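You operate a simulated robot arm through the tools that you are given. There is no shell and no other tool. Be economical: measure what you need, move in short steps, check, and stop when the job is done.

You are at the controls of a simulated robot arm. One attempt, no reset.

Task
Fetch the orange cube and set it on top of the travel cup on the top of the side desk. Then take the mouse and put it on the notebook. Then stack the 2 cm riser from the clear end of the small goods bench on top of the 6 cm riser. Do these in the order given.

Only the result counts: the job must be done as asked and must still hold three seconds after the hand-in. Knocking over, shifting, dropping, spilling or breaking anything else fails it.

Robot
A 6-joint arm with a two-finger gripper on a trunk, on a base that drives. Base frame: it is fixed to the floor where the robot stands at the start and does not move with it; the origin is under the middle of the robot, x ahead of it, y to its left, z up; the surface under the hand at the start is at about z = 860. Readings come in mm, degrees, newtons and seconds.
It reaches about 1298 mm from its shoulder. Its first joint turns from -149.0 to 149.0 degrees. Places, roughly: riser [500, 1000, 1000]; travel cup [2500, -3000, 750]. Payload 1.57 kg.
Tool frame: the origin (TCP) lies between the finger pads and is the grasp point; the fingertips stand 21 mm ahead of it; z points along the fingers, y is the line along which they close. Largest opening 70 mm; the body of the gripper starts 50 mm behind the TCP.
Orientation is that of the tool frame in the base frame, as [roll, pitch, yaw] about the fixed x, y, z axes, in that order (R = Rz(yaw) Ry(pitch) Rx(roll)). With the fingers straight down and closing along the base's y, the tool's x points along the base's -x, its y along +y and its z along -z.

Tools
- The arm moves only by the tool jog_arm. Its argument "series" is a list that holds one entry, the list of rows, each a list of 7 numbers: the shift along the tool's x, y, z in units of 25 mm (1.0 is 25 mm), then the turn, a rotation vector about the tool's x, y, z in units of 6 degrees (1.0 is 6 degrees), then the finger opening in mm, from 0 to 70. In form: [[[dx, dy, dz, rx, ry, rz, claw], ...]]. A call has 1 to 12 rows; each row shifts and turns the commanded pose from where the row before left it, along the tool's axes as they then stand. A call with a number of a shift or a turn outside -1 to 1 is refused whole. Each row takes 0.2 s and may step no farther than 50 mm and 8.6 degrees from the row before; otherwise, or with a gripper value out of range, the whole call is refused. Where a pose cannot be reached the arm comes as near as it can. A force on the tool above 40 N (or 10 N above the force at the start of the call, whichever is more), or a blocked arm, ends the call early, and 0.2 s more pass. Each finger halts on what it meets, pressing with about 28 N; the grip force reading is that of the motor and also rises with nothing between the fingers. The clock runs only during rows and for 0.2 s after the last one: add rows that do not move to give the fingers time. The reply holds the time, the measured pose of the TCP, the force on the tool along the base axes, the opening and the grip force, in the units named above and with some noise, with the torque about the TCP (base axes, N m) and any sound that the robot's microphone picked up.
- Cameras (640 x 400 px; columns grow to the right, rows downward): "scene" is now at [20.1, 201.2, 1801.8]; the picture's right is [0.35, -0.94, 0.00], its down [-0.81, -0.30, -0.50] and it looks along [0.47, 0.17, -0.87] (base axes); focal length 290 px, centre (320, 200). "wrist" rides on the gripper at [79, 4, -81] in the tool frame; the picture's right is [-0.05, 1.00, 0.00], its down [-0.67, -0.04, -0.74] and it looks along [-0.74, -0.04, 0.67] (tool axes); focal length 256 px, centre (320, 200). There is no depth. A picture from a camera that has moved, and an enlarged one, comes with that camera's place and axes in the base frame and with its lens.
- capture(camera): a new picture of that camera. It takes no simulated time.
- raise_lower(by): slides the trunk up (or, below 0, down) by that many mm; the arm and the scene camera ride with it, the base frame stays. It gives what a move gives, with no picture.
- base_move(legs): drives the robot by 1 to 6 legs, each [ahead, turn to the left] in mm and degrees, along the robot's own axes; the way and the turn of a leg run together, so that a leg with both is an arc; at most 1500 mm and 180 degrees a leg. The arm and the cameras ride along, it lands a little off, and it stops where it bumps. It gives what a move gives.
- aim_head(pan, tilt): turns the head with the scene camera to pan (to the left, within 155 degrees either way) and tilt (down, from -29 to 69), counted from straight ahead of the robot. It gives what a move gives.
- close_up(camera, box): a new picture of the part [left, top, right, bottom] of that camera's present view, enlarged. It takes no simulated time.
- hand_in(): hands the job in; it is judged then, once.

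Go step by step. Nothing tells you exact positions but the pictures and the camera data: compare them with the known pose of the tool, close in by small moves and look again before you grip or let go. The budget is 165 turns and 120 pictures, counting those below and the enlarged ones. Unless the task says otherwise, let go and move clear before handing in, and close with one line.

The tools are called as name(argument=value, ...) on one line, values as JSON. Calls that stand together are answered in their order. jog_arm: Moves the arm, as the interface text tells. Its arguments: {"type":"object","properties":{"series":{"type":"array"}},"required":["series"]} The other tools are called the same way: raise_lower (by) slides the trunk up or down; base_move (legs) drives the base; aim_head (pan, tilt) turns the head that bears the scene camera; capture (camera) takes a picture; close_up (camera, box) takes an enlarged picture of a part of a camera's view; hand_in () hands the job in.

At the start:

```text
time_s: 0.0
ee_pos: [526.8, 477.4, 1154.0]
tcp_rot: [-180.0, 0.1, -179.7]
ft_force: [0.3, 0.5, 0.2]
wrist_torque: [0.02, -0.04, 0.01]
opening: 70.2
finger_force: 0.1
trunk travel left (down, up): [-835.0, 135.0]
robot x, y, heading: [-0.1, 10.3, -0.1]
head pan, tilt: [20.5, 60.1]
```

scene: 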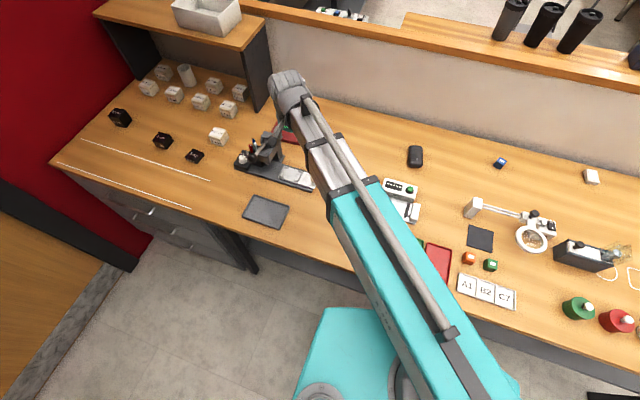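
wrist: 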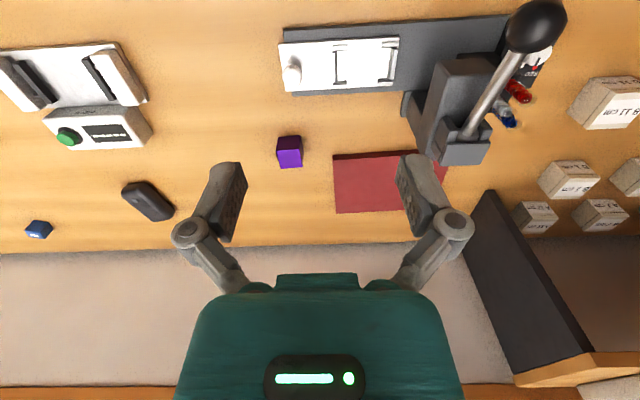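

I see a workbench with an orange cube, a green cube, a dark object that may be the mouse, and marked risers on the left. I'll look closer at the parts.

close_up(camera="scene", box=[380, 130, 640, 340])

close_up(camera="scene", box=[50, 40, 330, 240])

```text
1.90 times, centred on (510, 235) of scene
camera zoom: at [20.1, 201.2, 1801.8], right [0.35, -0.94, 0.0], down [-0.81, -0.3, -0.5], along [0.47, 0.17, -0.87], focal length 553 px, centre (-42, 133)
```

zoom: 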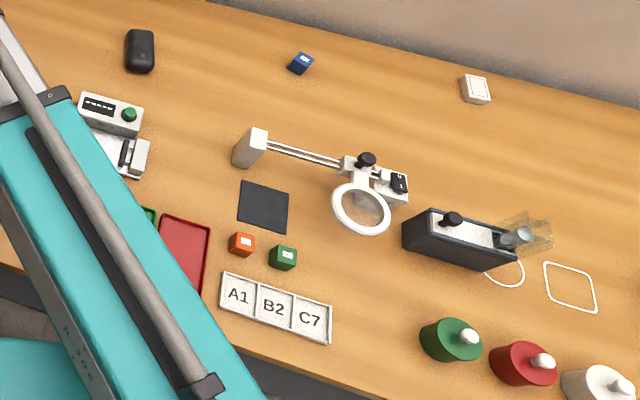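

```text
2.00 times, centred on (190, 140) of scene
camera zoom: at [20.1, 201.2, 1801.8], right [0.35, -0.94, 0.0], down [-0.81, -0.3, -0.5], along [0.47, 0.17, -0.87], focal length 581 px, centre (580, 320)
```

zoom: 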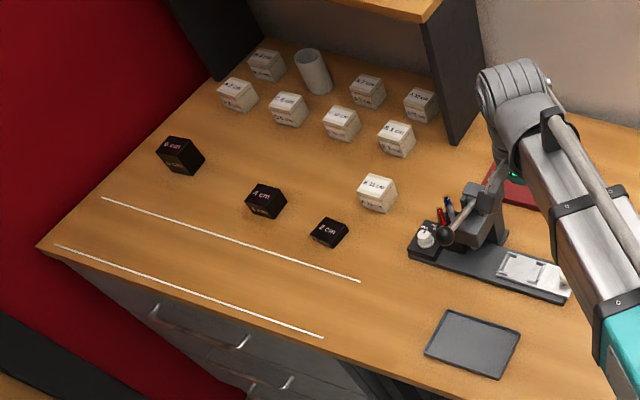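

The risers 2, 4 and 6 cm stand on the left end of the bench, and an orange cube is at roughly (482, -152). Next I'll look around for the side desk, the mouse and the notebook.

aim_head(pan=-50, tilt=25)

capture(camera="scene")

aim_head(pan=-110, tilt=25)

capture(camera="scene")

aim_head(pan=0, tilt=25)

capture(camera="scene")

```text
time_s: 1.4
ee_pos: [527.4, 478.0, 1154.6]
tcp_rot: [-180.0, 0.0, -179.7]
ft_force: [0.0, 0.4, 0.8]
wrist_torque: [-0.01, 0.01, -0.02]
opening: 69.8
finger_force: 0.0
trunk travel left (down, up): [-835.0, 135.0]
robot x, y, heading: [-1.0, 7.2, 0.2]
head pan, tilt: [-50.0, 25.0]
```

```text
115 pictures are left
camera scene: at [16.9, 107.3, 1851.9], right [-0.77, -0.64, 0.0], down [-0.27, 0.32, -0.91], along [0.58, -0.69, -0.42], focal length 290 px, centre (320, 200)
```

scene: 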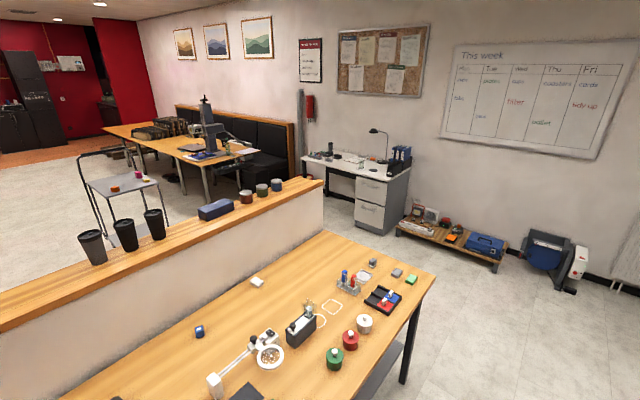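

```text
time_s: 2.7
ee_pos: [527.9, 476.7, 1153.1]
tcp_rot: [180.0, 0.0, -179.7]
ft_force: [0.2, -1.6, 0.1]
wrist_torque: [0.03, 0.0, 0.0]
opening: 69.9
finger_force: 0.1
trunk travel left (down, up): [-835.0, 135.0]
robot x, y, heading: [1.9, 7.5, 0.0]
head pan, tilt: [-110.0, 25.0]
```

```text
114 pictures are left
camera scene: at [-73.8, 91.3, 1852.0], right [-0.94, 0.34, 0.0], down [0.14, 0.4, -0.91], along [-0.31, -0.85, -0.42], focal length 290 px, centre (320, 200)
```

scene: 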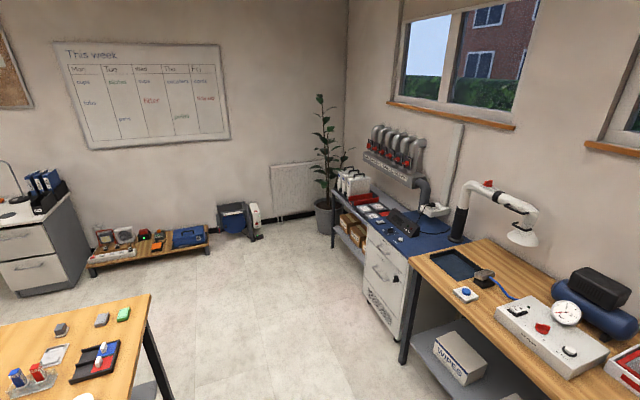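

```text
time_s: 4.6
ee_pos: [526.6, 477.2, 1153.8]
tcp_rot: [180.0, 0.0, -179.7]
ft_force: [0.4, 0.7, -0.4]
wrist_torque: [-0.04, 0.0, 0.01]
opening: 69.5
finger_force: 0.1
trunk travel left (down, up): [-835.0, 135.0]
robot x, y, heading: [-5.1, 8.9, -0.2]
head pan, tilt: [0.0, 25.0]
```

```text
113 pictures are left
camera scene: at [49.8, 177.8, 1852.0], right [0.0, -1.0, 0.0], down [-0.42, 0.0, -0.91], along [0.91, 0.0, -0.42], focal length 290 px, centre (320, 200)
```

scene: 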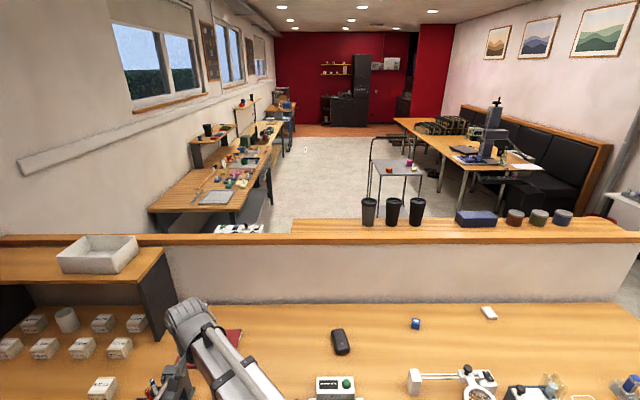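

The side desk looks to be the white one with lamp and drawers; I'll zoom in on it and on the cart.

aim_head(pan=-50, tilt=25)

close_up(camera="scene", box=[290, 120, 420, 200])

close_up(camera="scene", box=[60, 90, 280, 230])

close_up(camera="scene", box=[300, 240, 520, 380])

```text
time_s: 5.8
ee_pos: [527.5, 476.9, 1153.8]
tcp_rot: [180.0, -0.1, -179.7]
ft_force: [0.2, 0.3, -0.3]
wrist_torque: [0.02, 0.0, 0.0]
opening: 70.0
finger_force: 0.1
trunk travel left (down, up): [-835.0, 135.0]
robot x, y, heading: [0.9, 9.9, 0.2]
head pan, tilt: [-50.0, 25.0]
```

```text
4.92 times, centred on (355, 160) of scene
camera zoom: at [16.9, 107.3, 1852.0], right [-0.77, -0.64, 0.0], down [-0.27, 0.32, -0.91], along [0.58, -0.69, -0.42], focal length 1430 px, centre (148, 397)
```

zoom: 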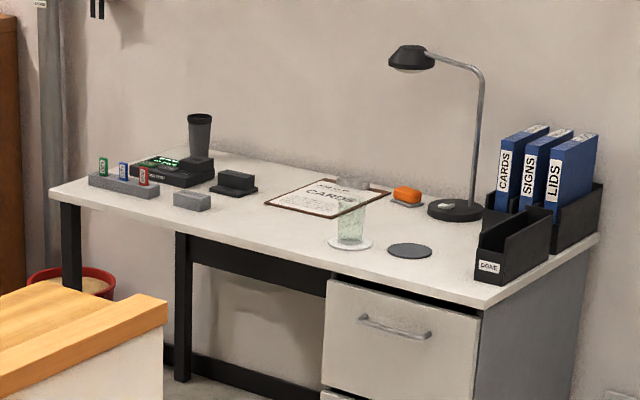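

```text
2.86 times, centred on (170, 160) of scene
camera zoom: at [16.9, 107.3, 1852.0], right [-0.77, -0.64, 0.0], down [-0.27, 0.32, -0.91], along [0.58, -0.69, -0.42], focal length 830 px, centre (749, 314)
```

zoom: 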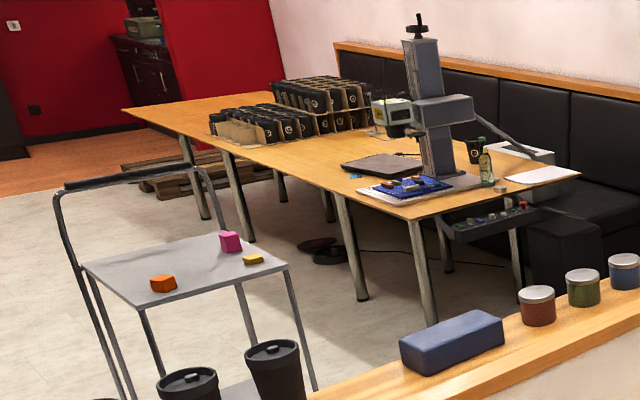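

```text
2.86 times, centred on (410, 310) of scene
camera zoom: at [16.9, 107.3, 1852.0], right [-0.77, -0.64, 0.0], down [-0.27, 0.32, -0.91], along [0.58, -0.69, -0.42], focal length 830 px, centre (63, -114)
```

zoom: 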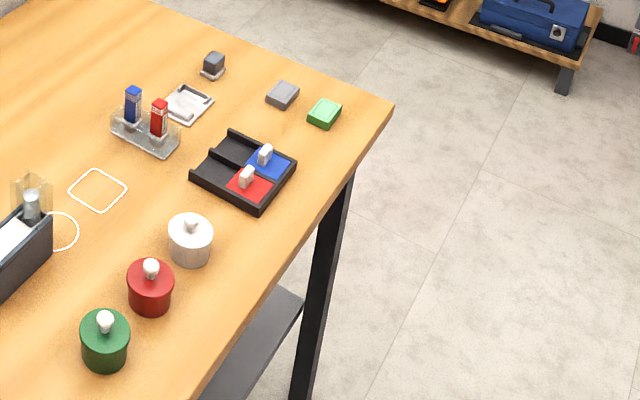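

There is also an orange object on a cart, so I'll check which one is the real orange cube.

close_up(camera="scene", box=[90, 160, 170, 210])

aim_head(pan=-10, tilt=60)

capture(camera="scene")

```text
8.00 times, centred on (130, 185) of scene
camera zoom: at [16.9, 107.3, 1852.0], right [-0.77, -0.64, 0.0], down [-0.27, 0.32, -0.91], along [0.58, -0.69, -0.42], focal length 2324 px, centre (1840, 320)
```

zoom: 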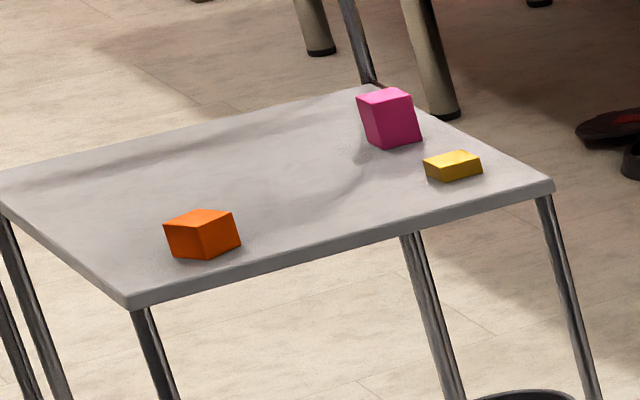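

```text
time_s: 6.8
ee_pos: [526.7, 479.3, 1154.9]
tcp_rot: [-179.9, 0.0, -179.8]
ft_force: [0.0, 0.0, 0.0]
wrist_torque: [0.02, -0.02, 0.04]
opening: 69.9
finger_force: 0.1
trunk travel left (down, up): [-835.0, 135.0]
robot x, y, heading: [0.6, 5.8, -0.2]
head pan, tilt: [-10.0, 60.0]
```

```text
108 pictures are left
camera scene: at [23.4, 166.2, 1802.0], right [-0.18, -0.98, 0.0], down [-0.85, 0.15, -0.5], along [0.49, -0.09, -0.87], focal length 290 px, centre (320, 200)
```

scene: 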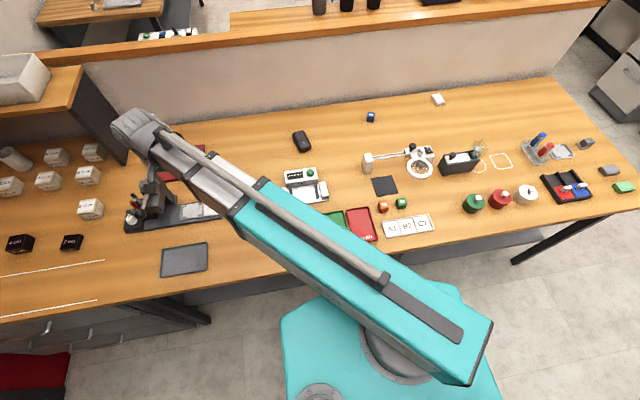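

close_up(camera="scene", box=[360, 180, 440, 230])

close_up(camera="scene", box=[270, 90, 450, 200])

close_up(camera="scene", box=[0, 130, 220, 280])

```text
8.00 times, centred on (400, 205) of scene
camera zoom: at [23.4, 166.2, 1802.0], right [-0.18, -0.98, 0.0], down [-0.85, 0.15, -0.5], along [0.49, -0.09, -0.87], focal length 2324 px, centre (-320, 160)
```

zoom: 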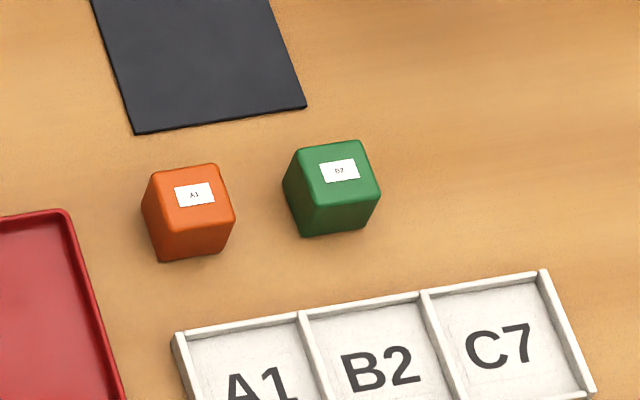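

```text
3.56 times, centred on (360, 145) of scene
camera zoom: at [23.4, 166.2, 1802.0], right [-0.18, -0.98, 0.0], down [-0.85, 0.15, -0.5], along [0.49, -0.09, -0.87], focal length 1033 px, centre (178, 396)
```

zoom: 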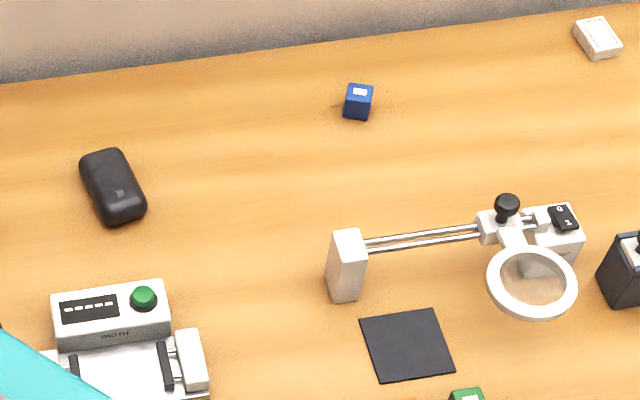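

```text
2.67 times, centred on (110, 205) of scene
camera zoom: at [23.4, 166.2, 1802.0], right [-0.18, -0.98, 0.0], down [-0.85, 0.15, -0.5], along [0.49, -0.09, -0.87], focal length 775 px, centre (880, 187)
```

zoom: 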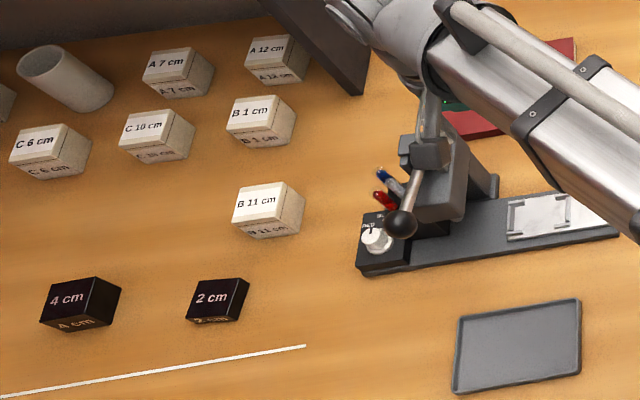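

close_up(camera="wrist", box=[270, 100, 480, 240])

aim_head(pan=0, tilt=15)

close_up(camera="scene", box=[140, 120, 320, 290])

close_up(camera="scene", box=[380, 130, 560, 260])

aim_head(pan=150, tilt=25)

capture(camera="scene")

aim_head(pan=-150, tilt=25)

capture(camera="scene")

```text
2.86 times, centred on (375, 170) of wrist
camera zoom: at [448.1, 480.8, 1234.9], right [0.05, 1.0, 0.0], down [0.67, -0.03, 0.74], along [0.74, -0.04, -0.67], focal length 731 px, centre (163, 286)
```

zoom: 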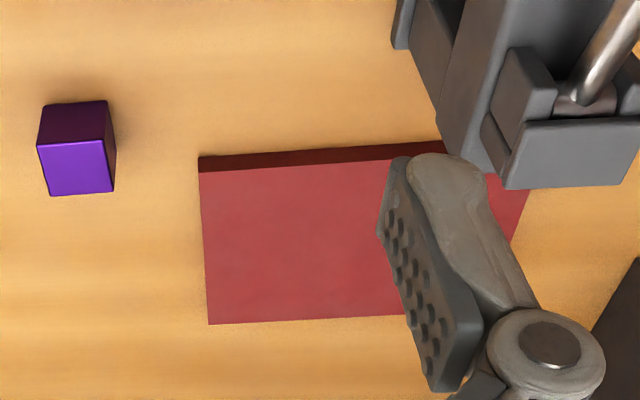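

```text
time_s: 8.0
ee_pos: [527.1, 478.4, 1153.9]
tcp_rot: [-180.0, 0.0, -179.7]
ft_force: [0.4, 0.1, -0.3]
wrist_torque: [-0.01, 0.0, 0.0]
opening: 70.1
finger_force: 0.1
trunk travel left (down, up): [-835.0, 135.0]
robot x, y, heading: [-1.2, 6.5, -0.0]
head pan, tilt: [0.0, 15.0]
```

```text
2.35 times, centred on (230, 205) of scene
camera zoom: at [51.1, 177.8, 1868.1], right [0.0, -1.0, 0.0], down [-0.26, 0.0, -0.97], along [0.97, 0.0, -0.26], focal length 684 px, centre (532, 188)
```

zoom: 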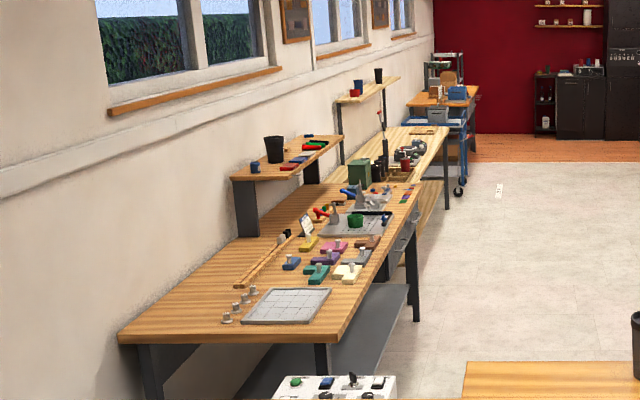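

```text
3.08 times, centred on (470, 195) of scene
camera zoom: at [51.1, 177.8, 1868.1], right [0.0, -1.0, 0.0], down [-0.26, 0.0, -0.97], along [0.97, 0.0, -0.26], focal length 894 px, centre (-142, 215)
```

zoom: 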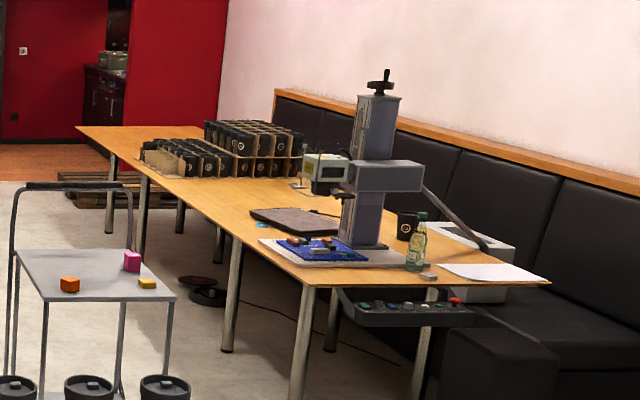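

```text
time_s: 10.3
ee_pos: [525.9, 477.6, 1154.5]
tcp_rot: [-180.0, 0.0, -179.7]
ft_force: [0.6, -1.4, 0.1]
wrist_torque: [0.02, 0.01, 0.02]
opening: 69.8
finger_force: 0.0
trunk travel left (down, up): [-835.0, 135.0]
robot x, y, heading: [-4.1, 9.3, -0.1]
head pan, tilt: [150.0, 25.0]
```

```text
101 pictures are left
camera scene: at [-122.0, 224.1, 1852.0], right [0.5, 0.87, 0.0], down [0.37, -0.21, -0.91], along [-0.78, 0.45, -0.42], focal length 290 px, centre (320, 200)
```

scene: 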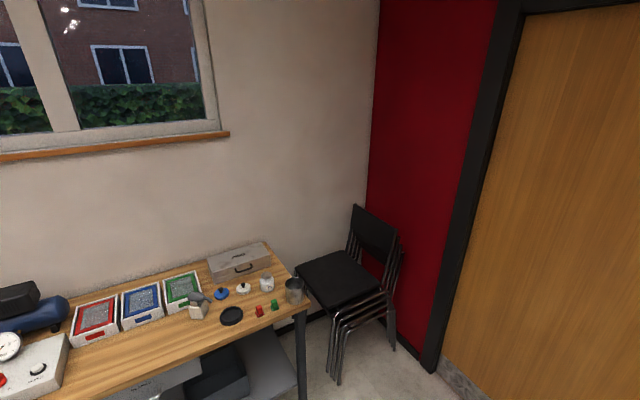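

```text
time_s: 14.4
ee_pos: [527.0, 478.2, 1154.2]
tcp_rot: [180.0, 0.0, -179.6]
ft_force: [0.1, 0.2, 0.2]
wrist_torque: [-0.01, -0.02, -0.04]
opening: 70.0
finger_force: 0.1
trunk travel left (down, up): [-835.0, 135.0]
robot x, y, heading: [-4.3, 7.2, 0.2]
head pan, tilt: [-150.0, 25.0]
```

```text
100 pictures are left
camera scene: at [-122.1, 131.9, 1852.0], right [-0.5, 0.87, 0.0], down [0.37, 0.21, -0.91], along [-0.79, -0.45, -0.42], focal length 290 px, centre (320, 200)
```

scene: 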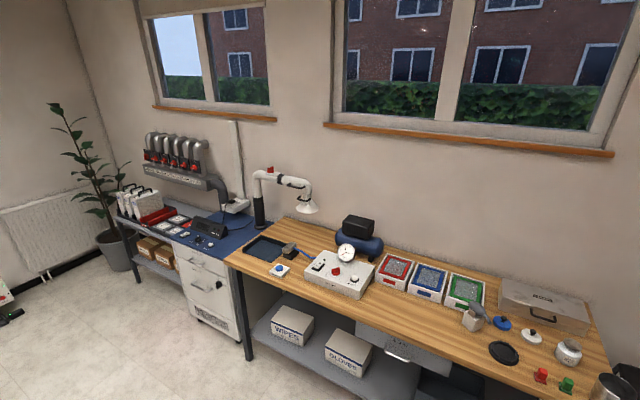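

Bench orange cube A1 is the only true cube (the cart's orange piece is a low block). The black mouse and the red notebook are on the same bench. I move the hand toward the cube at about (477, -153).

jog_arm(series=[[[0.08, -1, 0, 0, 0, 0, 70], [0.08, -1, 0, 0, 0, 0, 70], [0.08, -1, 0, 0, 0, 0, 70], [0.08, -1, 0, 0, 0, 0, 70], [0.08, -1, 0, 0, 0, 0, 70], [0.08, -1, 0, 0, 0, 0, 70], [0.08, -1, 0, 0, 0, 0, 70], [0.08, -1, 0, 0, 0, 0, 70], [0.08, -1, 0, 0, 0, 0, 70], [0.08, -1, 0, 0, 0, 0, 70], [0.08, -1, 0, 0, 0, 0, 70], [0.08, -1, 0, 0, 0, 0, 70]]])

jog_arm(series=[[[0.08, -1, 0, 0, 0, 0, 70], [0.08, -1, 0, 0, 0, 0, 70], [0.08, -1, 0, 0, 0, 0, 70], [0.08, -1, 0, 0, 0, 0, 70], [0.08, -1, 0, 0, 0, 0, 70], [0.08, -1, 0, 0, 0, 0, 70], [0.08, -1, 0, 0, 0, 0, 70], [0.08, -1, 0, 0, 0, 0, 70], [0.08, -1, 0, 0, 0, 0, 70], [0.08, -1, 0, 0, 0, 0, 70], [0.08, -1, 0, 0, 0, 0, 70], [0.08, -1, 0, 0, 0, 0, 70]]])

capture(camera="wrist")

```text
time_s: 17.0
ee_pos: [506.7, 178.4, 1153.9]
tcp_rot: [180.0, -0.1, -179.7]
ft_force: [0.3, 0.0, -0.5]
wrist_torque: [-0.03, 0.03, -0.01]
opening: 70.1
finger_force: 0.1
out of reach, approached as far as the arm can: row 12
trunk travel left (down, up): [-835.0, 135.0]
robot x, y, heading: [-3.0, 9.2, 0.1]
head pan, tilt: [-150.0, 25.0]
```

```text
time_s: 19.6
ee_pos: [529.2, -115.9, 1154.9]
tcp_rot: [180.0, 0.0, -179.6]
ft_force: [-0.1, 0.5, 0.1]
wrist_torque: [0.01, 0.01, 0.02]
opening: 70.2
finger_force: 0.0
out of reach, approached as far as the arm can: row 1, 2, 3, 4, 5, 6, 8
trunk travel left (down, up): [-835.0, 135.0]
robot x, y, heading: [-1.5, 9.8, 0.1]
head pan, tilt: [-150.0, 25.0]
```

```text
99 pictures are left
camera wrist: at [449.7, -111.6, 1234.9], right [0.05, 1.0, 0.0], down [0.67, -0.03, 0.74], along [0.74, -0.04, -0.67], focal length 256 px, centre (320, 200)
```

wrist: 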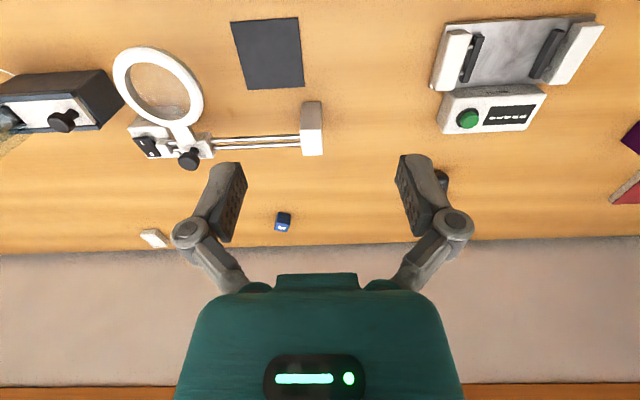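

The arm is too folded here, so I back the base up 200 mm to work more comfortably.

base_move(legs=[[-200, 0]])

capture(camera="wrist")

```text
time_s: 21.4
ee_pos: [325.7, -114.0, 1153.8]
tcp_rot: [180.0, 0.0, -179.8]
ft_force: [0.1, 0.2, -0.2]
wrist_torque: [-0.03, -0.01, 0.01]
opening: 69.9
finger_force: 0.0
trunk travel left (down, up): [-835.0, 135.0]
robot x, y, heading: [-207.8, 8.5, -0.1]
head pan, tilt: [-150.0, 25.0]
```

```text
98 pictures are left
camera wrist: at [245.2, -111.2, 1235.2], right [0.05, 1.0, 0.0], down [0.67, -0.03, 0.75], along [0.74, -0.04, -0.67], focal length 256 px, centre (320, 200)
```

wrist: 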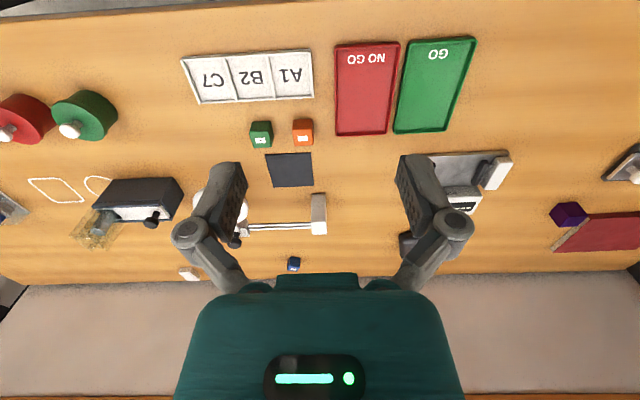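

The cube reads (475, -152) again. I move above it at z≈1000 with a 56 mm opening, then look.

jog_arm(series=[[[-0.857, -0.217, 0.7, 0, 0, 0, 56], [-0.857, -0.217, 0.7, 0, 0, 0, 56], [-0.857, -0.217, 0.7, 0, 0, 0, 56], [-0.857, -0.217, 0.7, 0, 0, 0, 56], [-0.857, -0.217, 0.7, 0, 0, 0, 56], [-0.857, -0.217, 0.7, 0, 0, 0, 56], [-0.857, -0.217, 0.7, 0, 0, 0, 56], [0, 0, 0.8, 0, 0, 0, 56], [0, 0, 0.8, 0, 0, 0, 56]]])

capture(camera="wrist")

```text
time_s: 23.4
ee_pos: [476.6, -150.4, 1153.1]
tcp_rot: [180.0, 0.0, -179.9]
ft_force: [0.6, 0.2, -0.5]
wrist_torque: [-0.02, 0.0, 0.01]
opening: 56.0
finger_force: 0.0
out of reach, approached as far as the arm can: row 1, 2, 3, 4, 5, 6, 7, 8, 9
trunk travel left (down, up): [-835.0, 135.0]
robot x, y, heading: [-203.5, 8.5, -0.1]
head pan, tilt: [-150.0, 25.0]
```

```text
97 pictures are left
camera wrist: at [396.7, -148.7, 1234.9], right [0.05, 1.0, 0.0], down [0.67, -0.03, 0.74], along [0.74, -0.04, -0.67], focal length 256 px, centre (320, 200)
```

wrist: 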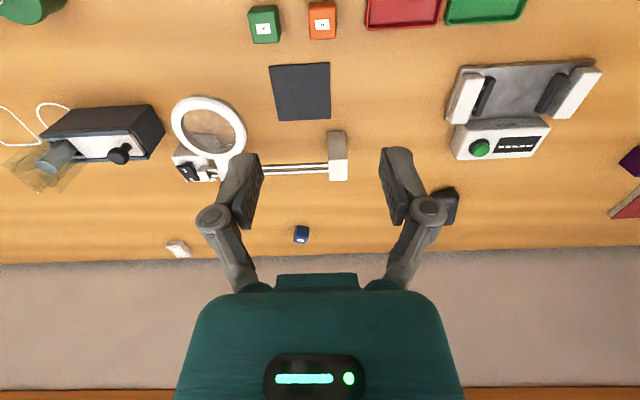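

The hand cannot go lower with the trunk this high, so I lower the trunk by 180 mm.

raise_lower(by=-180)

capture(camera="wrist")

```text
time_s: 25.4
ee_pos: [474.9, -152.8, 973.8]
tcp_rot: [-180.0, -0.1, -179.8]
ft_force: [-0.8, 0.2, 0.5]
wrist_torque: [0.0, 0.02, -0.01]
opening: 55.9
finger_force: 0.0
trunk travel left (down, up): [-655.0, 315.0]
robot x, y, heading: [-207.0, 10.6, -0.2]
head pan, tilt: [-150.0, 25.0]
```

```text
96 pictures are left
camera wrist: at [396.6, -148.8, 1055.0], right [0.05, 1.0, 0.0], down [0.67, -0.03, 0.74], along [0.74, -0.04, -0.67], focal length 256 px, centre (320, 200)
```

wrist: 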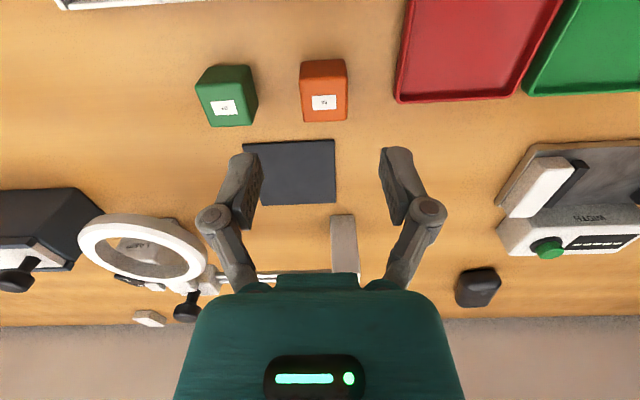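

The cube top is at about (481, -151). I descend to z≈888 between its faces.

jog_arm(series=[[[-0.2, 0.02, 0.6, 0, 0, 0, 56], [0, 0, 0.8, 0, 0, 0, 56], [0, 0, 0.8, 0, 0, 0, 56], [0, 0, 0.6, 0, 0, 0, 56], [0, 0, 0.6, 0, 0, 0, 56], [0, 0, 0, 0, 0, 0, 56]]])

capture(camera="wrist")

```text
time_s: 26.9
ee_pos: [481.4, -151.5, 973.9]
tcp_rot: [-180.0, 0.0, -179.7]
ft_force: [0.1, 0.5, -0.5]
wrist_torque: [0.0, -0.02, -0.02]
opening: 55.9
finger_force: 0.2
out of reach, approached as far as the arm can: row 1, 2, 3, 4, 5
trunk travel left (down, up): [-655.0, 315.0]
robot x, y, heading: [-204.9, 4.7, -0.1]
head pan, tilt: [-150.0, 25.0]
```

```text
95 pictures are left
camera wrist: at [402.0, -148.6, 1054.9], right [0.05, 1.0, 0.0], down [0.67, -0.03, 0.74], along [0.74, -0.04, -0.67], focal length 256 px, centre (320, 200)
```

wrist: 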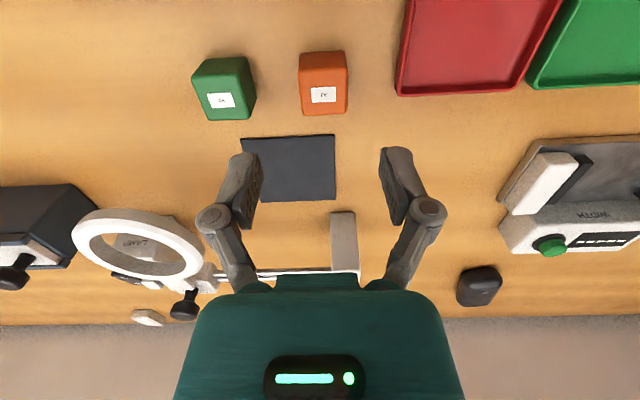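

The arm seems stuck at a joint limit vertically, but the trunk lowers cleanly, so I use it for the descent.

raise_lower(by=-65)

capture(camera="wrist")

```text
time_s: 27.9
ee_pos: [482.0, -152.8, 907.9]
tcp_rot: [179.9, 0.0, -179.8]
ft_force: [-0.2, 0.4, 0.0]
wrist_torque: [-0.03, 0.01, 0.0]
opening: 55.9
finger_force: 0.0
trunk travel left (down, up): [-590.0, 380.0]
robot x, y, heading: [-205.6, 9.4, -0.2]
head pan, tilt: [-150.0, 25.0]
```

```text
94 pictures are left
camera wrist: at [401.9, -148.6, 990.0], right [0.05, 1.0, 0.0], down [0.67, -0.03, 0.74], along [0.74, -0.04, -0.67], focal length 256 px, centre (320, 200)
```

wrist: 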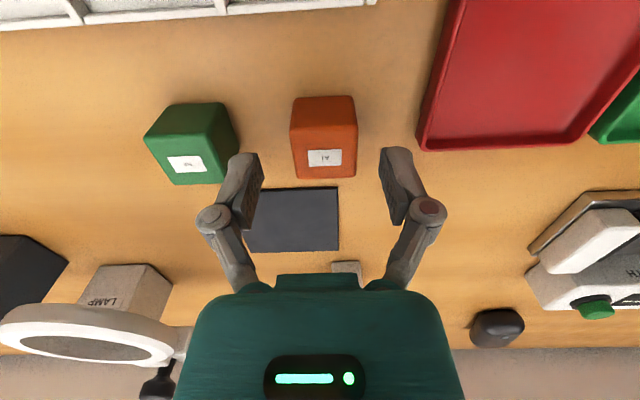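

The green cube is near the left finger, so I narrow the opening to 44 mm and shift slightly right before lowering the last bit.

jog_arm(series=[[[0.04, 0.08, 0, 0, 0, 0, 44], [0, 0, 0, 0, 0, 0, 44], [0, 0, 0, 0, 0, 0, 44]]])

close_up(camera="wrist", box=[190, 80, 450, 240])

```text
time_s: 28.7
ee_pos: [480.4, -149.6, 909.1]
tcp_rot: [-180.0, 0.0, -179.8]
ft_force: [-0.1, -0.6, 0.3]
wrist_torque: [-0.01, -0.01, 0.0]
opening: 44.2
finger_force: 0.0
trunk travel left (down, up): [-590.0, 380.0]
robot x, y, heading: [-204.2, 10.7, -0.3]
head pan, tilt: [-150.0, 25.0]
```

```text
2.46 times, centred on (320, 160) of wrist
camera zoom: at [400.9, -146.3, 989.9], right [0.05, 1.0, 0.0], down [0.67, -0.03, 0.74], along [0.74, -0.04, -0.67], focal length 630 px, centre (320, 298)
```

zoom: 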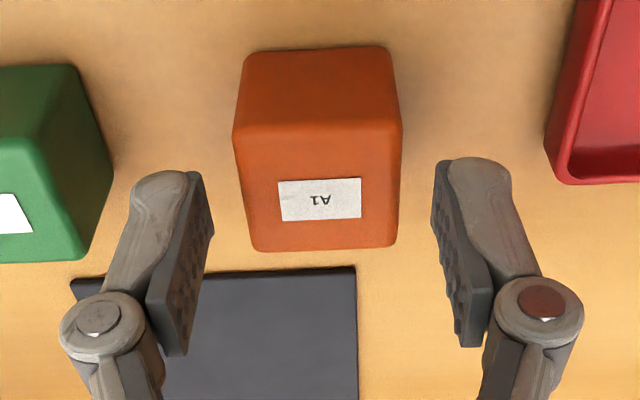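

Clear on both sides; I lower 21 mm and close.

raise_lower(by=-21)

jog_arm(series=[[[0, 0, 0, 0, 0, 0, 20], [0, 0, 0, 0, 0, 0, 20], [0, 0, 0, 0, 0, 0, 20], [0, 0, 0, 0, 0, 0, 20]]])

capture(camera="wrist")

```text
time_s: 29.4
ee_pos: [480.0, -149.2, 887.3]
tcp_rot: [180.0, 0.0, -179.8]
ft_force: [0.4, 0.6, -0.4]
wrist_torque: [0.0, 0.01, -0.02]
opening: 44.0
finger_force: 0.1
trunk travel left (down, up): [-569.0, 401.0]
robot x, y, heading: [-207.4, 7.8, 0.0]
head pan, tilt: [-150.0, 25.0]
```

```text
time_s: 30.4
ee_pos: [479.9, -149.1, 887.1]
tcp_rot: [-180.0, 0.0, -179.9]
ft_force: [0.7, -1.1, 2.2]
wrist_torque: [-0.01, -0.01, -0.02]
opening: 30.5
finger_force: 27.9
trunk travel left (down, up): [-569.0, 401.0]
robot x, y, heading: [-205.7, 8.3, -0.3]
head pan, tilt: [-150.0, 25.0]
```

```text
92 pictures are left
camera wrist: at [400.8, -146.3, 969.0], right [0.05, 1.0, 0.0], down [0.67, -0.03, 0.74], along [0.74, -0.04, -0.67], focal length 256 px, centre (320, 200)
```

wrist: 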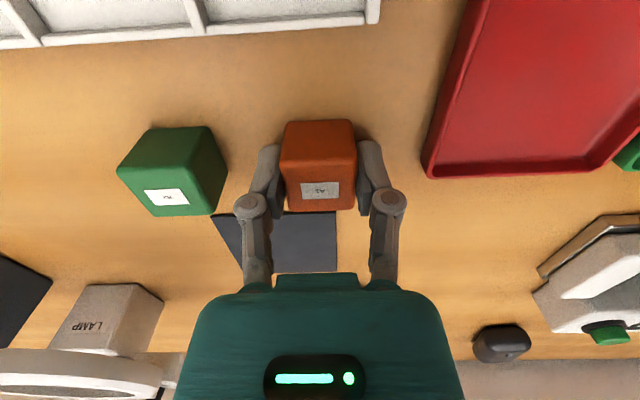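

Gripped (30 mm cube, its bottom about 27 mm below the TCP). I raise the trunk, then back off and look toward the route.

raise_lower(by=300)

base_move(legs=[[-100, 0]])

aim_head(pan=-60, tilt=45)

capture(camera="scene")

```text
time_s: 33.4
ee_pos: [480.1, -150.3, 1187.6]
tcp_rot: [-180.0, -0.1, -179.8]
ft_force: [-0.3, 0.0, 0.3]
wrist_torque: [0.02, -0.04, -0.03]
opening: 30.6
finger_force: 27.9
trunk travel left (down, up): [-869.0, 101.0]
robot x, y, heading: [-205.5, 6.9, -0.3]
head pan, tilt: [-150.0, 25.0]
```

```text
time_s: 34.6
ee_pos: [376.4, -148.7, 1188.8]
tcp_rot: [-180.0, 0.1, -179.8]
ft_force: [-0.7, -0.1, 0.9]
wrist_torque: [0.03, 0.01, -0.02]
opening: 30.7
finger_force: 27.8
trunk travel left (down, up): [-869.0, 101.0]
robot x, y, heading: [-306.0, 3.4, -0.0]
head pan, tilt: [-150.0, 25.0]
```

```text
time_s: 36.3
ee_pos: [377.8, -149.1, 1188.2]
tcp_rot: [179.9, 0.0, -179.7]
ft_force: [-0.3, 0.2, -0.5]
wrist_torque: [0.0, 0.05, 0.03]
opening: 30.7
finger_force: 27.9
trunk travel left (down, up): [-869.0, 101.0]
robot x, y, heading: [-302.6, 9.2, 0.1]
head pan, tilt: [-60.0, 45.0]
```

```text
91 pictures are left
camera scene: at [-307.4, 107.7, 1855.4], right [-0.87, -0.5, 0.0], down [-0.35, 0.61, -0.71], along [0.35, -0.61, -0.71], focal length 290 px, centre (320, 200)
```

scene: 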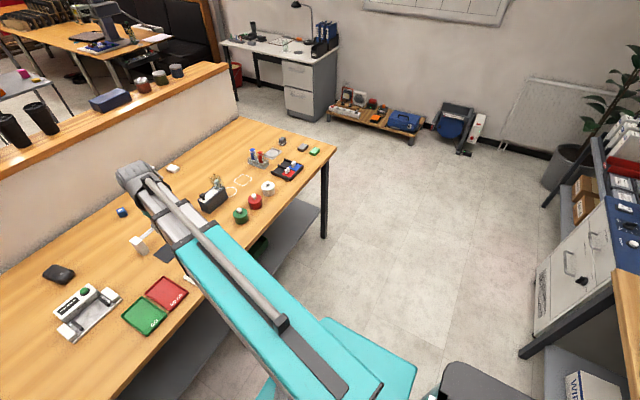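

The way out runs between the benches: bench right end at y≈-1157, side desk front at about y≈-2540, x 1255–2546. I turn right and drive out, then check.

base_move(legs=[[0, -90], [1000, 0], [900, 0]])

aim_head(pan=75, tilt=30)

capture(camera="scene")

```text
time_s: 53.4
ee_pos: [-341.4, -2557.7, 1188.3]
tcp_rot: [-180.0, 0.0, 92.2]
ft_force: [0.2, -0.8, -1.4]
wrist_torque: [0.03, -0.01, 0.03]
opening: 30.4
finger_force: 27.9
trunk travel left (down, up): [-869.0, 101.0]
robot x, y, heading: [-209.9, -1868.7, -88.1]
head pan, tilt: [-60.0, 45.0]
```

```text
time_s: 55.5
ee_pos: [-341.4, -2558.8, 1187.3]
tcp_rot: [179.9, 0.0, 92.2]
ft_force: [0.2, 0.4, -0.1]
wrist_torque: [0.0, 0.02, -0.03]
opening: 30.7
finger_force: 28.0
trunk travel left (down, up): [-869.0, 101.0]
robot x, y, heading: [-212.0, -1867.5, -88.6]
head pan, tilt: [75.0, 30.0]
```

```text
90 pictures are left
camera scene: at [49.2, -1840.4, 1878.0], right [-0.23, -0.97, 0.0], down [-0.49, 0.12, -0.87], along [0.84, -0.2, -0.5], focal length 290 px, centre (320, 200)
```

scene: 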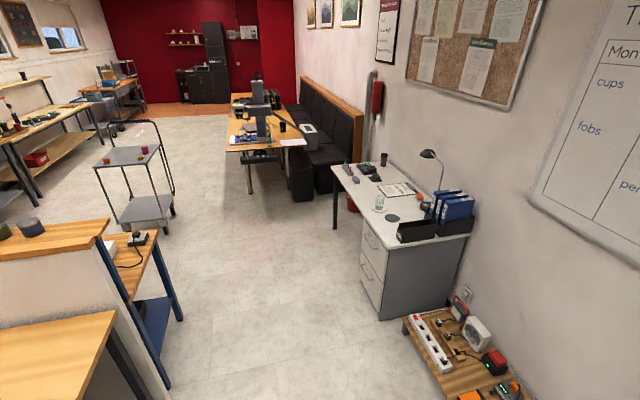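

Path is clear at y≈-1870; the cup is at about (2449, -3040). I turn left, drive to x≈2350 and turn to face the desk.

base_move(legs=[[0, 88], [1300, 0], [1250, 0]])

aim_head(pan=-80, tilt=40)

capture(camera="scene")

```text
time_s: 76.2
ee_pos: [2989.4, -2226.4, 1187.9]
tcp_rot: [-180.0, 0.0, 177.1]
ft_force: [-0.7, -0.2, -0.8]
wrist_torque: [0.01, 0.02, -0.01]
opening: 30.7
finger_force: 27.9
trunk travel left (down, up): [-869.0, 101.0]
robot x, y, heading: [2309.6, -2033.4, -3.9]
head pan, tilt: [75.0, 30.0]
```

```text
time_s: 78.6
ee_pos: [2988.9, -2227.1, 1187.5]
tcp_rot: [180.0, 0.0, 177.0]
ft_force: [0.2, 0.2, -0.2]
wrist_torque: [0.03, 0.0, -0.01]
opening: 30.6
finger_force: 27.7
trunk travel left (down, up): [-869.0, 101.0]
robot x, y, heading: [2315.2, -2035.5, -4.0]
head pan, tilt: [-80.0, 40.0]
```

```text
89 pictures are left
camera scene: at [2292.8, -1945.6, 1862.7], right [-0.99, -0.11, 0.0], down [-0.07, 0.64, -0.77], along [0.08, -0.76, -0.64], focal length 290 px, centre (320, 200)
```

scene: 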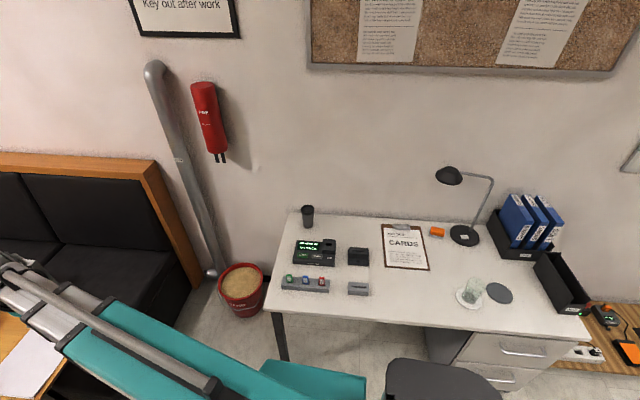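

The cup is at about (2476, -3040), top near z≈881. I turn toward it and roll a little closer.

base_move(legs=[[0, -70], [130, 0]])

aim_head(pan=-10, tilt=45)

capture(camera="scene")

capture(camera="wrist")

```text
time_s: 84.6
ee_pos: [2384.8, -2865.7, 1187.2]
tcp_rot: [180.0, -0.1, 105.9]
ft_force: [-0.6, -0.5, 0.0]
wrist_torque: [0.01, -0.01, 0.01]
opening: 30.5
finger_force: 27.5
trunk travel left (down, up): [-869.0, 101.0]
robot x, y, heading: [2368.7, -2158.8, -75.4]
head pan, tilt: [-80.0, 40.0]
```

```text
time_s: 86.0
ee_pos: [2384.1, -2865.4, 1189.2]
tcp_rot: [-180.0, 0.1, 105.8]
ft_force: [-0.3, -0.9, 0.1]
wrist_torque: [-0.04, -0.01, 0.02]
opening: 30.9
finger_force: 27.9
trunk travel left (down, up): [-869.0, 101.0]
robot x, y, heading: [2372.0, -2159.7, -75.7]
head pan, tilt: [-10.0, 45.0]
```

```text
88 pictures are left
camera scene: at [2534.5, -2153.7, 1855.4], right [-1.0, -0.08, 0.0], down [-0.05, 0.71, -0.71], along [0.05, -0.7, -0.71], focal length 290 px, centre (320, 200)
```

scene: 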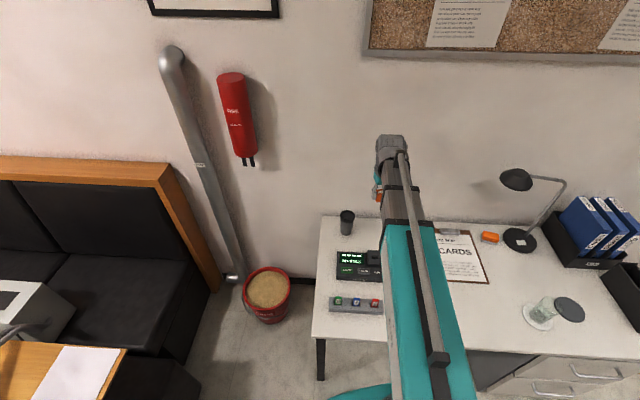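

```text
87 pictures are left
camera wrist: at [2366.8, -2788.3, 1268.9], right [0.97, 0.22, 0.0], down [0.15, -0.65, 0.74], along [0.17, -0.73, -0.67], focal length 256 px, centre (320, 200)
```

wrist: 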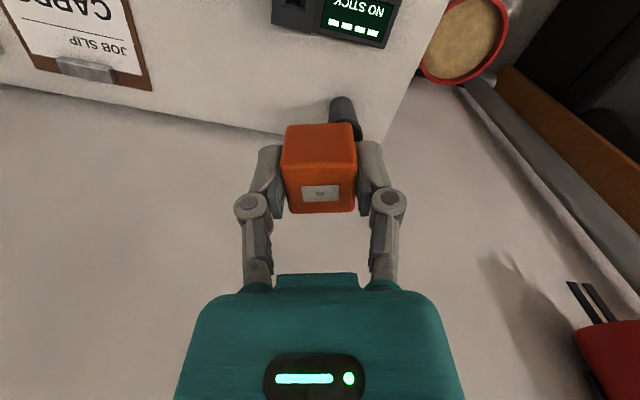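

close_up(camera="scene", box=[310, 190, 390, 240])

close_up(camera="wrist", box=[260, 60, 420, 160])

```text
8.00 times, centred on (350, 215) of scene
camera zoom: at [2534.5, -2153.7, 1855.4], right [-1.0, -0.08, 0.0], down [-0.05, 0.71, -0.71], along [0.05, -0.7, -0.71], focal length 2324 px, centre (80, 80)
```

zoom: 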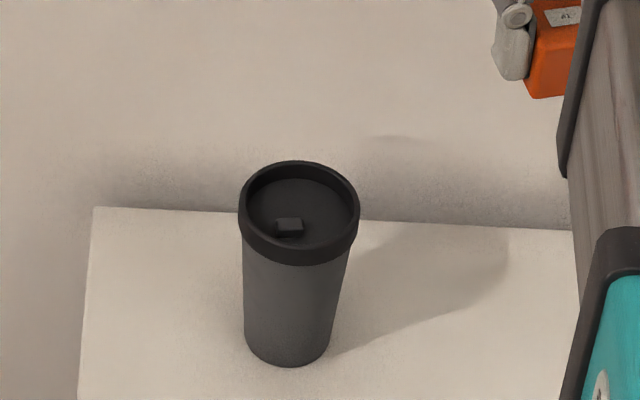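

```text
4.00 times, centred on (340, 110) of wrist
camera zoom: at [2366.8, -2788.3, 1268.9], right [0.97, 0.22, 0.0], down [0.15, -0.65, 0.74], along [0.17, -0.73, -0.67], focal length 1024 px, centre (240, 560)
```

zoom: 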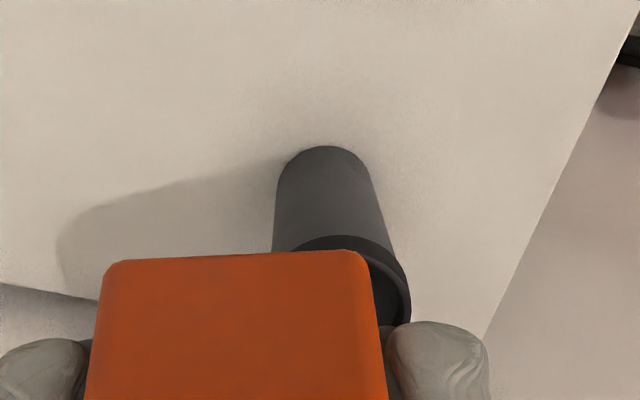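

The cup stands near (2472, -3034), rim top around z≈870, lid slightly recessed with a small tab. I move above it for a steep wrist view before deciding where to set the cube.

jog_arm(series=[[[-0.93, 0.19, 0, 0, 0, 0, 20], [-0.93, 0.19, 0, 0, 0, 0, 20], [-0.93, 0.19, 0, 0, 0, 0, 20], [-0.93, 0.19, 0, 0, 0, 0, 20], [-0.93, 0.19, 0, 0, 0, 0, 20], [-0.93, 0.19, 0, 0, 0, 0, 20], [-0.93, 0.19, 0, 0, 0, 0, 20], [-0.93, 0.19, 0, 0, 0, 0, 20]]])

raise_lower(by=-170)

capture(camera="wrist")

```text
time_s: 87.8
ee_pos: [2473.1, -3033.8, 1187.2]
tcp_rot: [-180.0, 0.0, 106.0]
ft_force: [0.2, -0.7, -0.1]
wrist_torque: [0.02, 0.0, -0.02]
opening: 30.7
finger_force: 28.1
trunk travel left (down, up): [-869.0, 101.0]
robot x, y, heading: [2372.5, -2157.5, -75.4]
head pan, tilt: [-10.0, 45.0]
```

```text
time_s: 89.7
ee_pos: [2472.6, -3032.7, 1017.4]
tcp_rot: [179.9, 0.0, 105.8]
ft_force: [1.0, -0.3, -0.3]
wrist_torque: [0.0, 0.01, 0.02]
opening: 31.0
finger_force: 28.3
trunk travel left (down, up): [-699.0, 271.0]
robot x, y, heading: [2373.9, -2158.3, -75.4]
head pan, tilt: [-10.0, 45.0]
```

```text
84 pictures are left
camera wrist: at [2455.0, -2955.2, 1098.9], right [0.97, 0.22, 0.0], down [0.15, -0.65, 0.74], along [0.17, -0.73, -0.67], focal length 256 px, centre (320, 200)
```

wrist: 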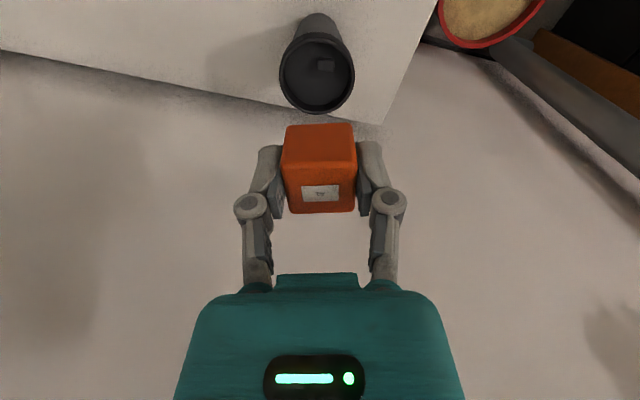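

close_up(camera="wrist", box=[260, 10, 388, 130])

```text
3.33 times, centred on (324, 70) of wrist
camera zoom: at [2455.0, -2955.2, 1098.9], right [0.97, 0.22, 0.0], down [0.15, -0.65, 0.74], along [0.17, -0.73, -0.67], focal length 853 px, centre (307, 633)
```

zoom: 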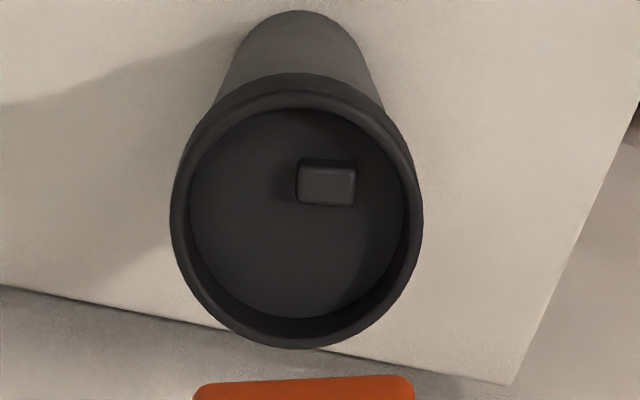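

The lid is recessed with a small raised tab. I'll aim so the cube's middle lies over the tab edge inside the rim; shift ~9 mm forward, lower, and re-measure.

jog_arm(series=[[[-0.37, 0.05, 0, 0, 0, 0, 20]]])

raise_lower(by=-65)

capture(camera="wrist")

close_up(camera="wrist", box=[240, 0, 400, 100])

```text
time_s: 90.1
ee_pos: [2475.8, -3041.5, 1018.3]
tcp_rot: [179.9, 0.0, 105.9]
ft_force: [0.2, -0.4, 0.3]
wrist_torque: [0.02, 0.02, -0.06]
opening: 30.6
finger_force: 27.9
trunk travel left (down, up): [-699.0, 271.0]
robot x, y, heading: [2372.6, -2156.0, -75.6]
head pan, tilt: [-10.0, 45.0]
```

```text
time_s: 91.2
ee_pos: [2476.1, -3040.9, 953.4]
tcp_rot: [-179.9, -0.1, 105.9]
ft_force: [0.1, 0.4, 0.0]
wrist_torque: [0.03, 0.03, -0.02]
opening: 30.7
finger_force: 27.8
trunk travel left (down, up): [-634.0, 336.0]
robot x, y, heading: [2372.0, -2155.8, -75.7]
head pan, tilt: [-10.0, 45.0]
```

```text
82 pictures are left
camera wrist: at [2458.7, -2964.2, 1033.9], right [0.97, 0.22, 0.0], down [0.15, -0.65, 0.74], along [0.17, -0.73, -0.67], focal length 256 px, centre (320, 200)
```

wrist: 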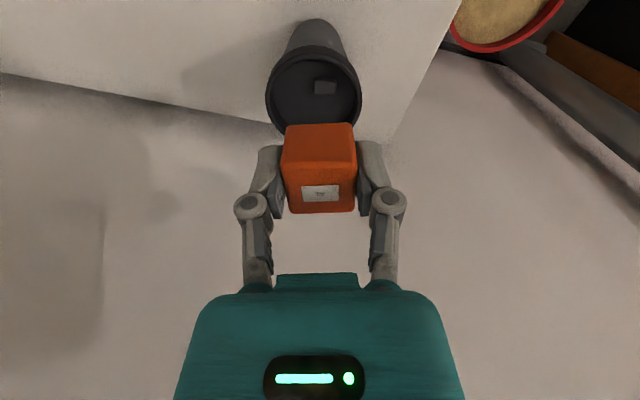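

```text
4.00 times, centred on (320, 50) of wrist
camera zoom: at [2458.7, -2964.2, 1033.9], right [0.97, 0.22, 0.0], down [0.15, -0.65, 0.74], along [0.17, -0.73, -0.67], focal length 1024 px, centre (320, 800)
```

zoom: 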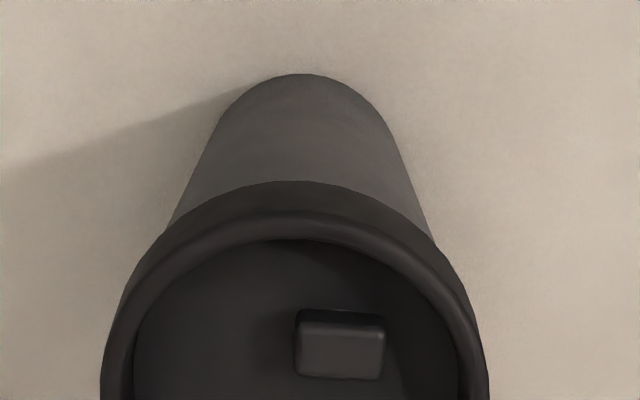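

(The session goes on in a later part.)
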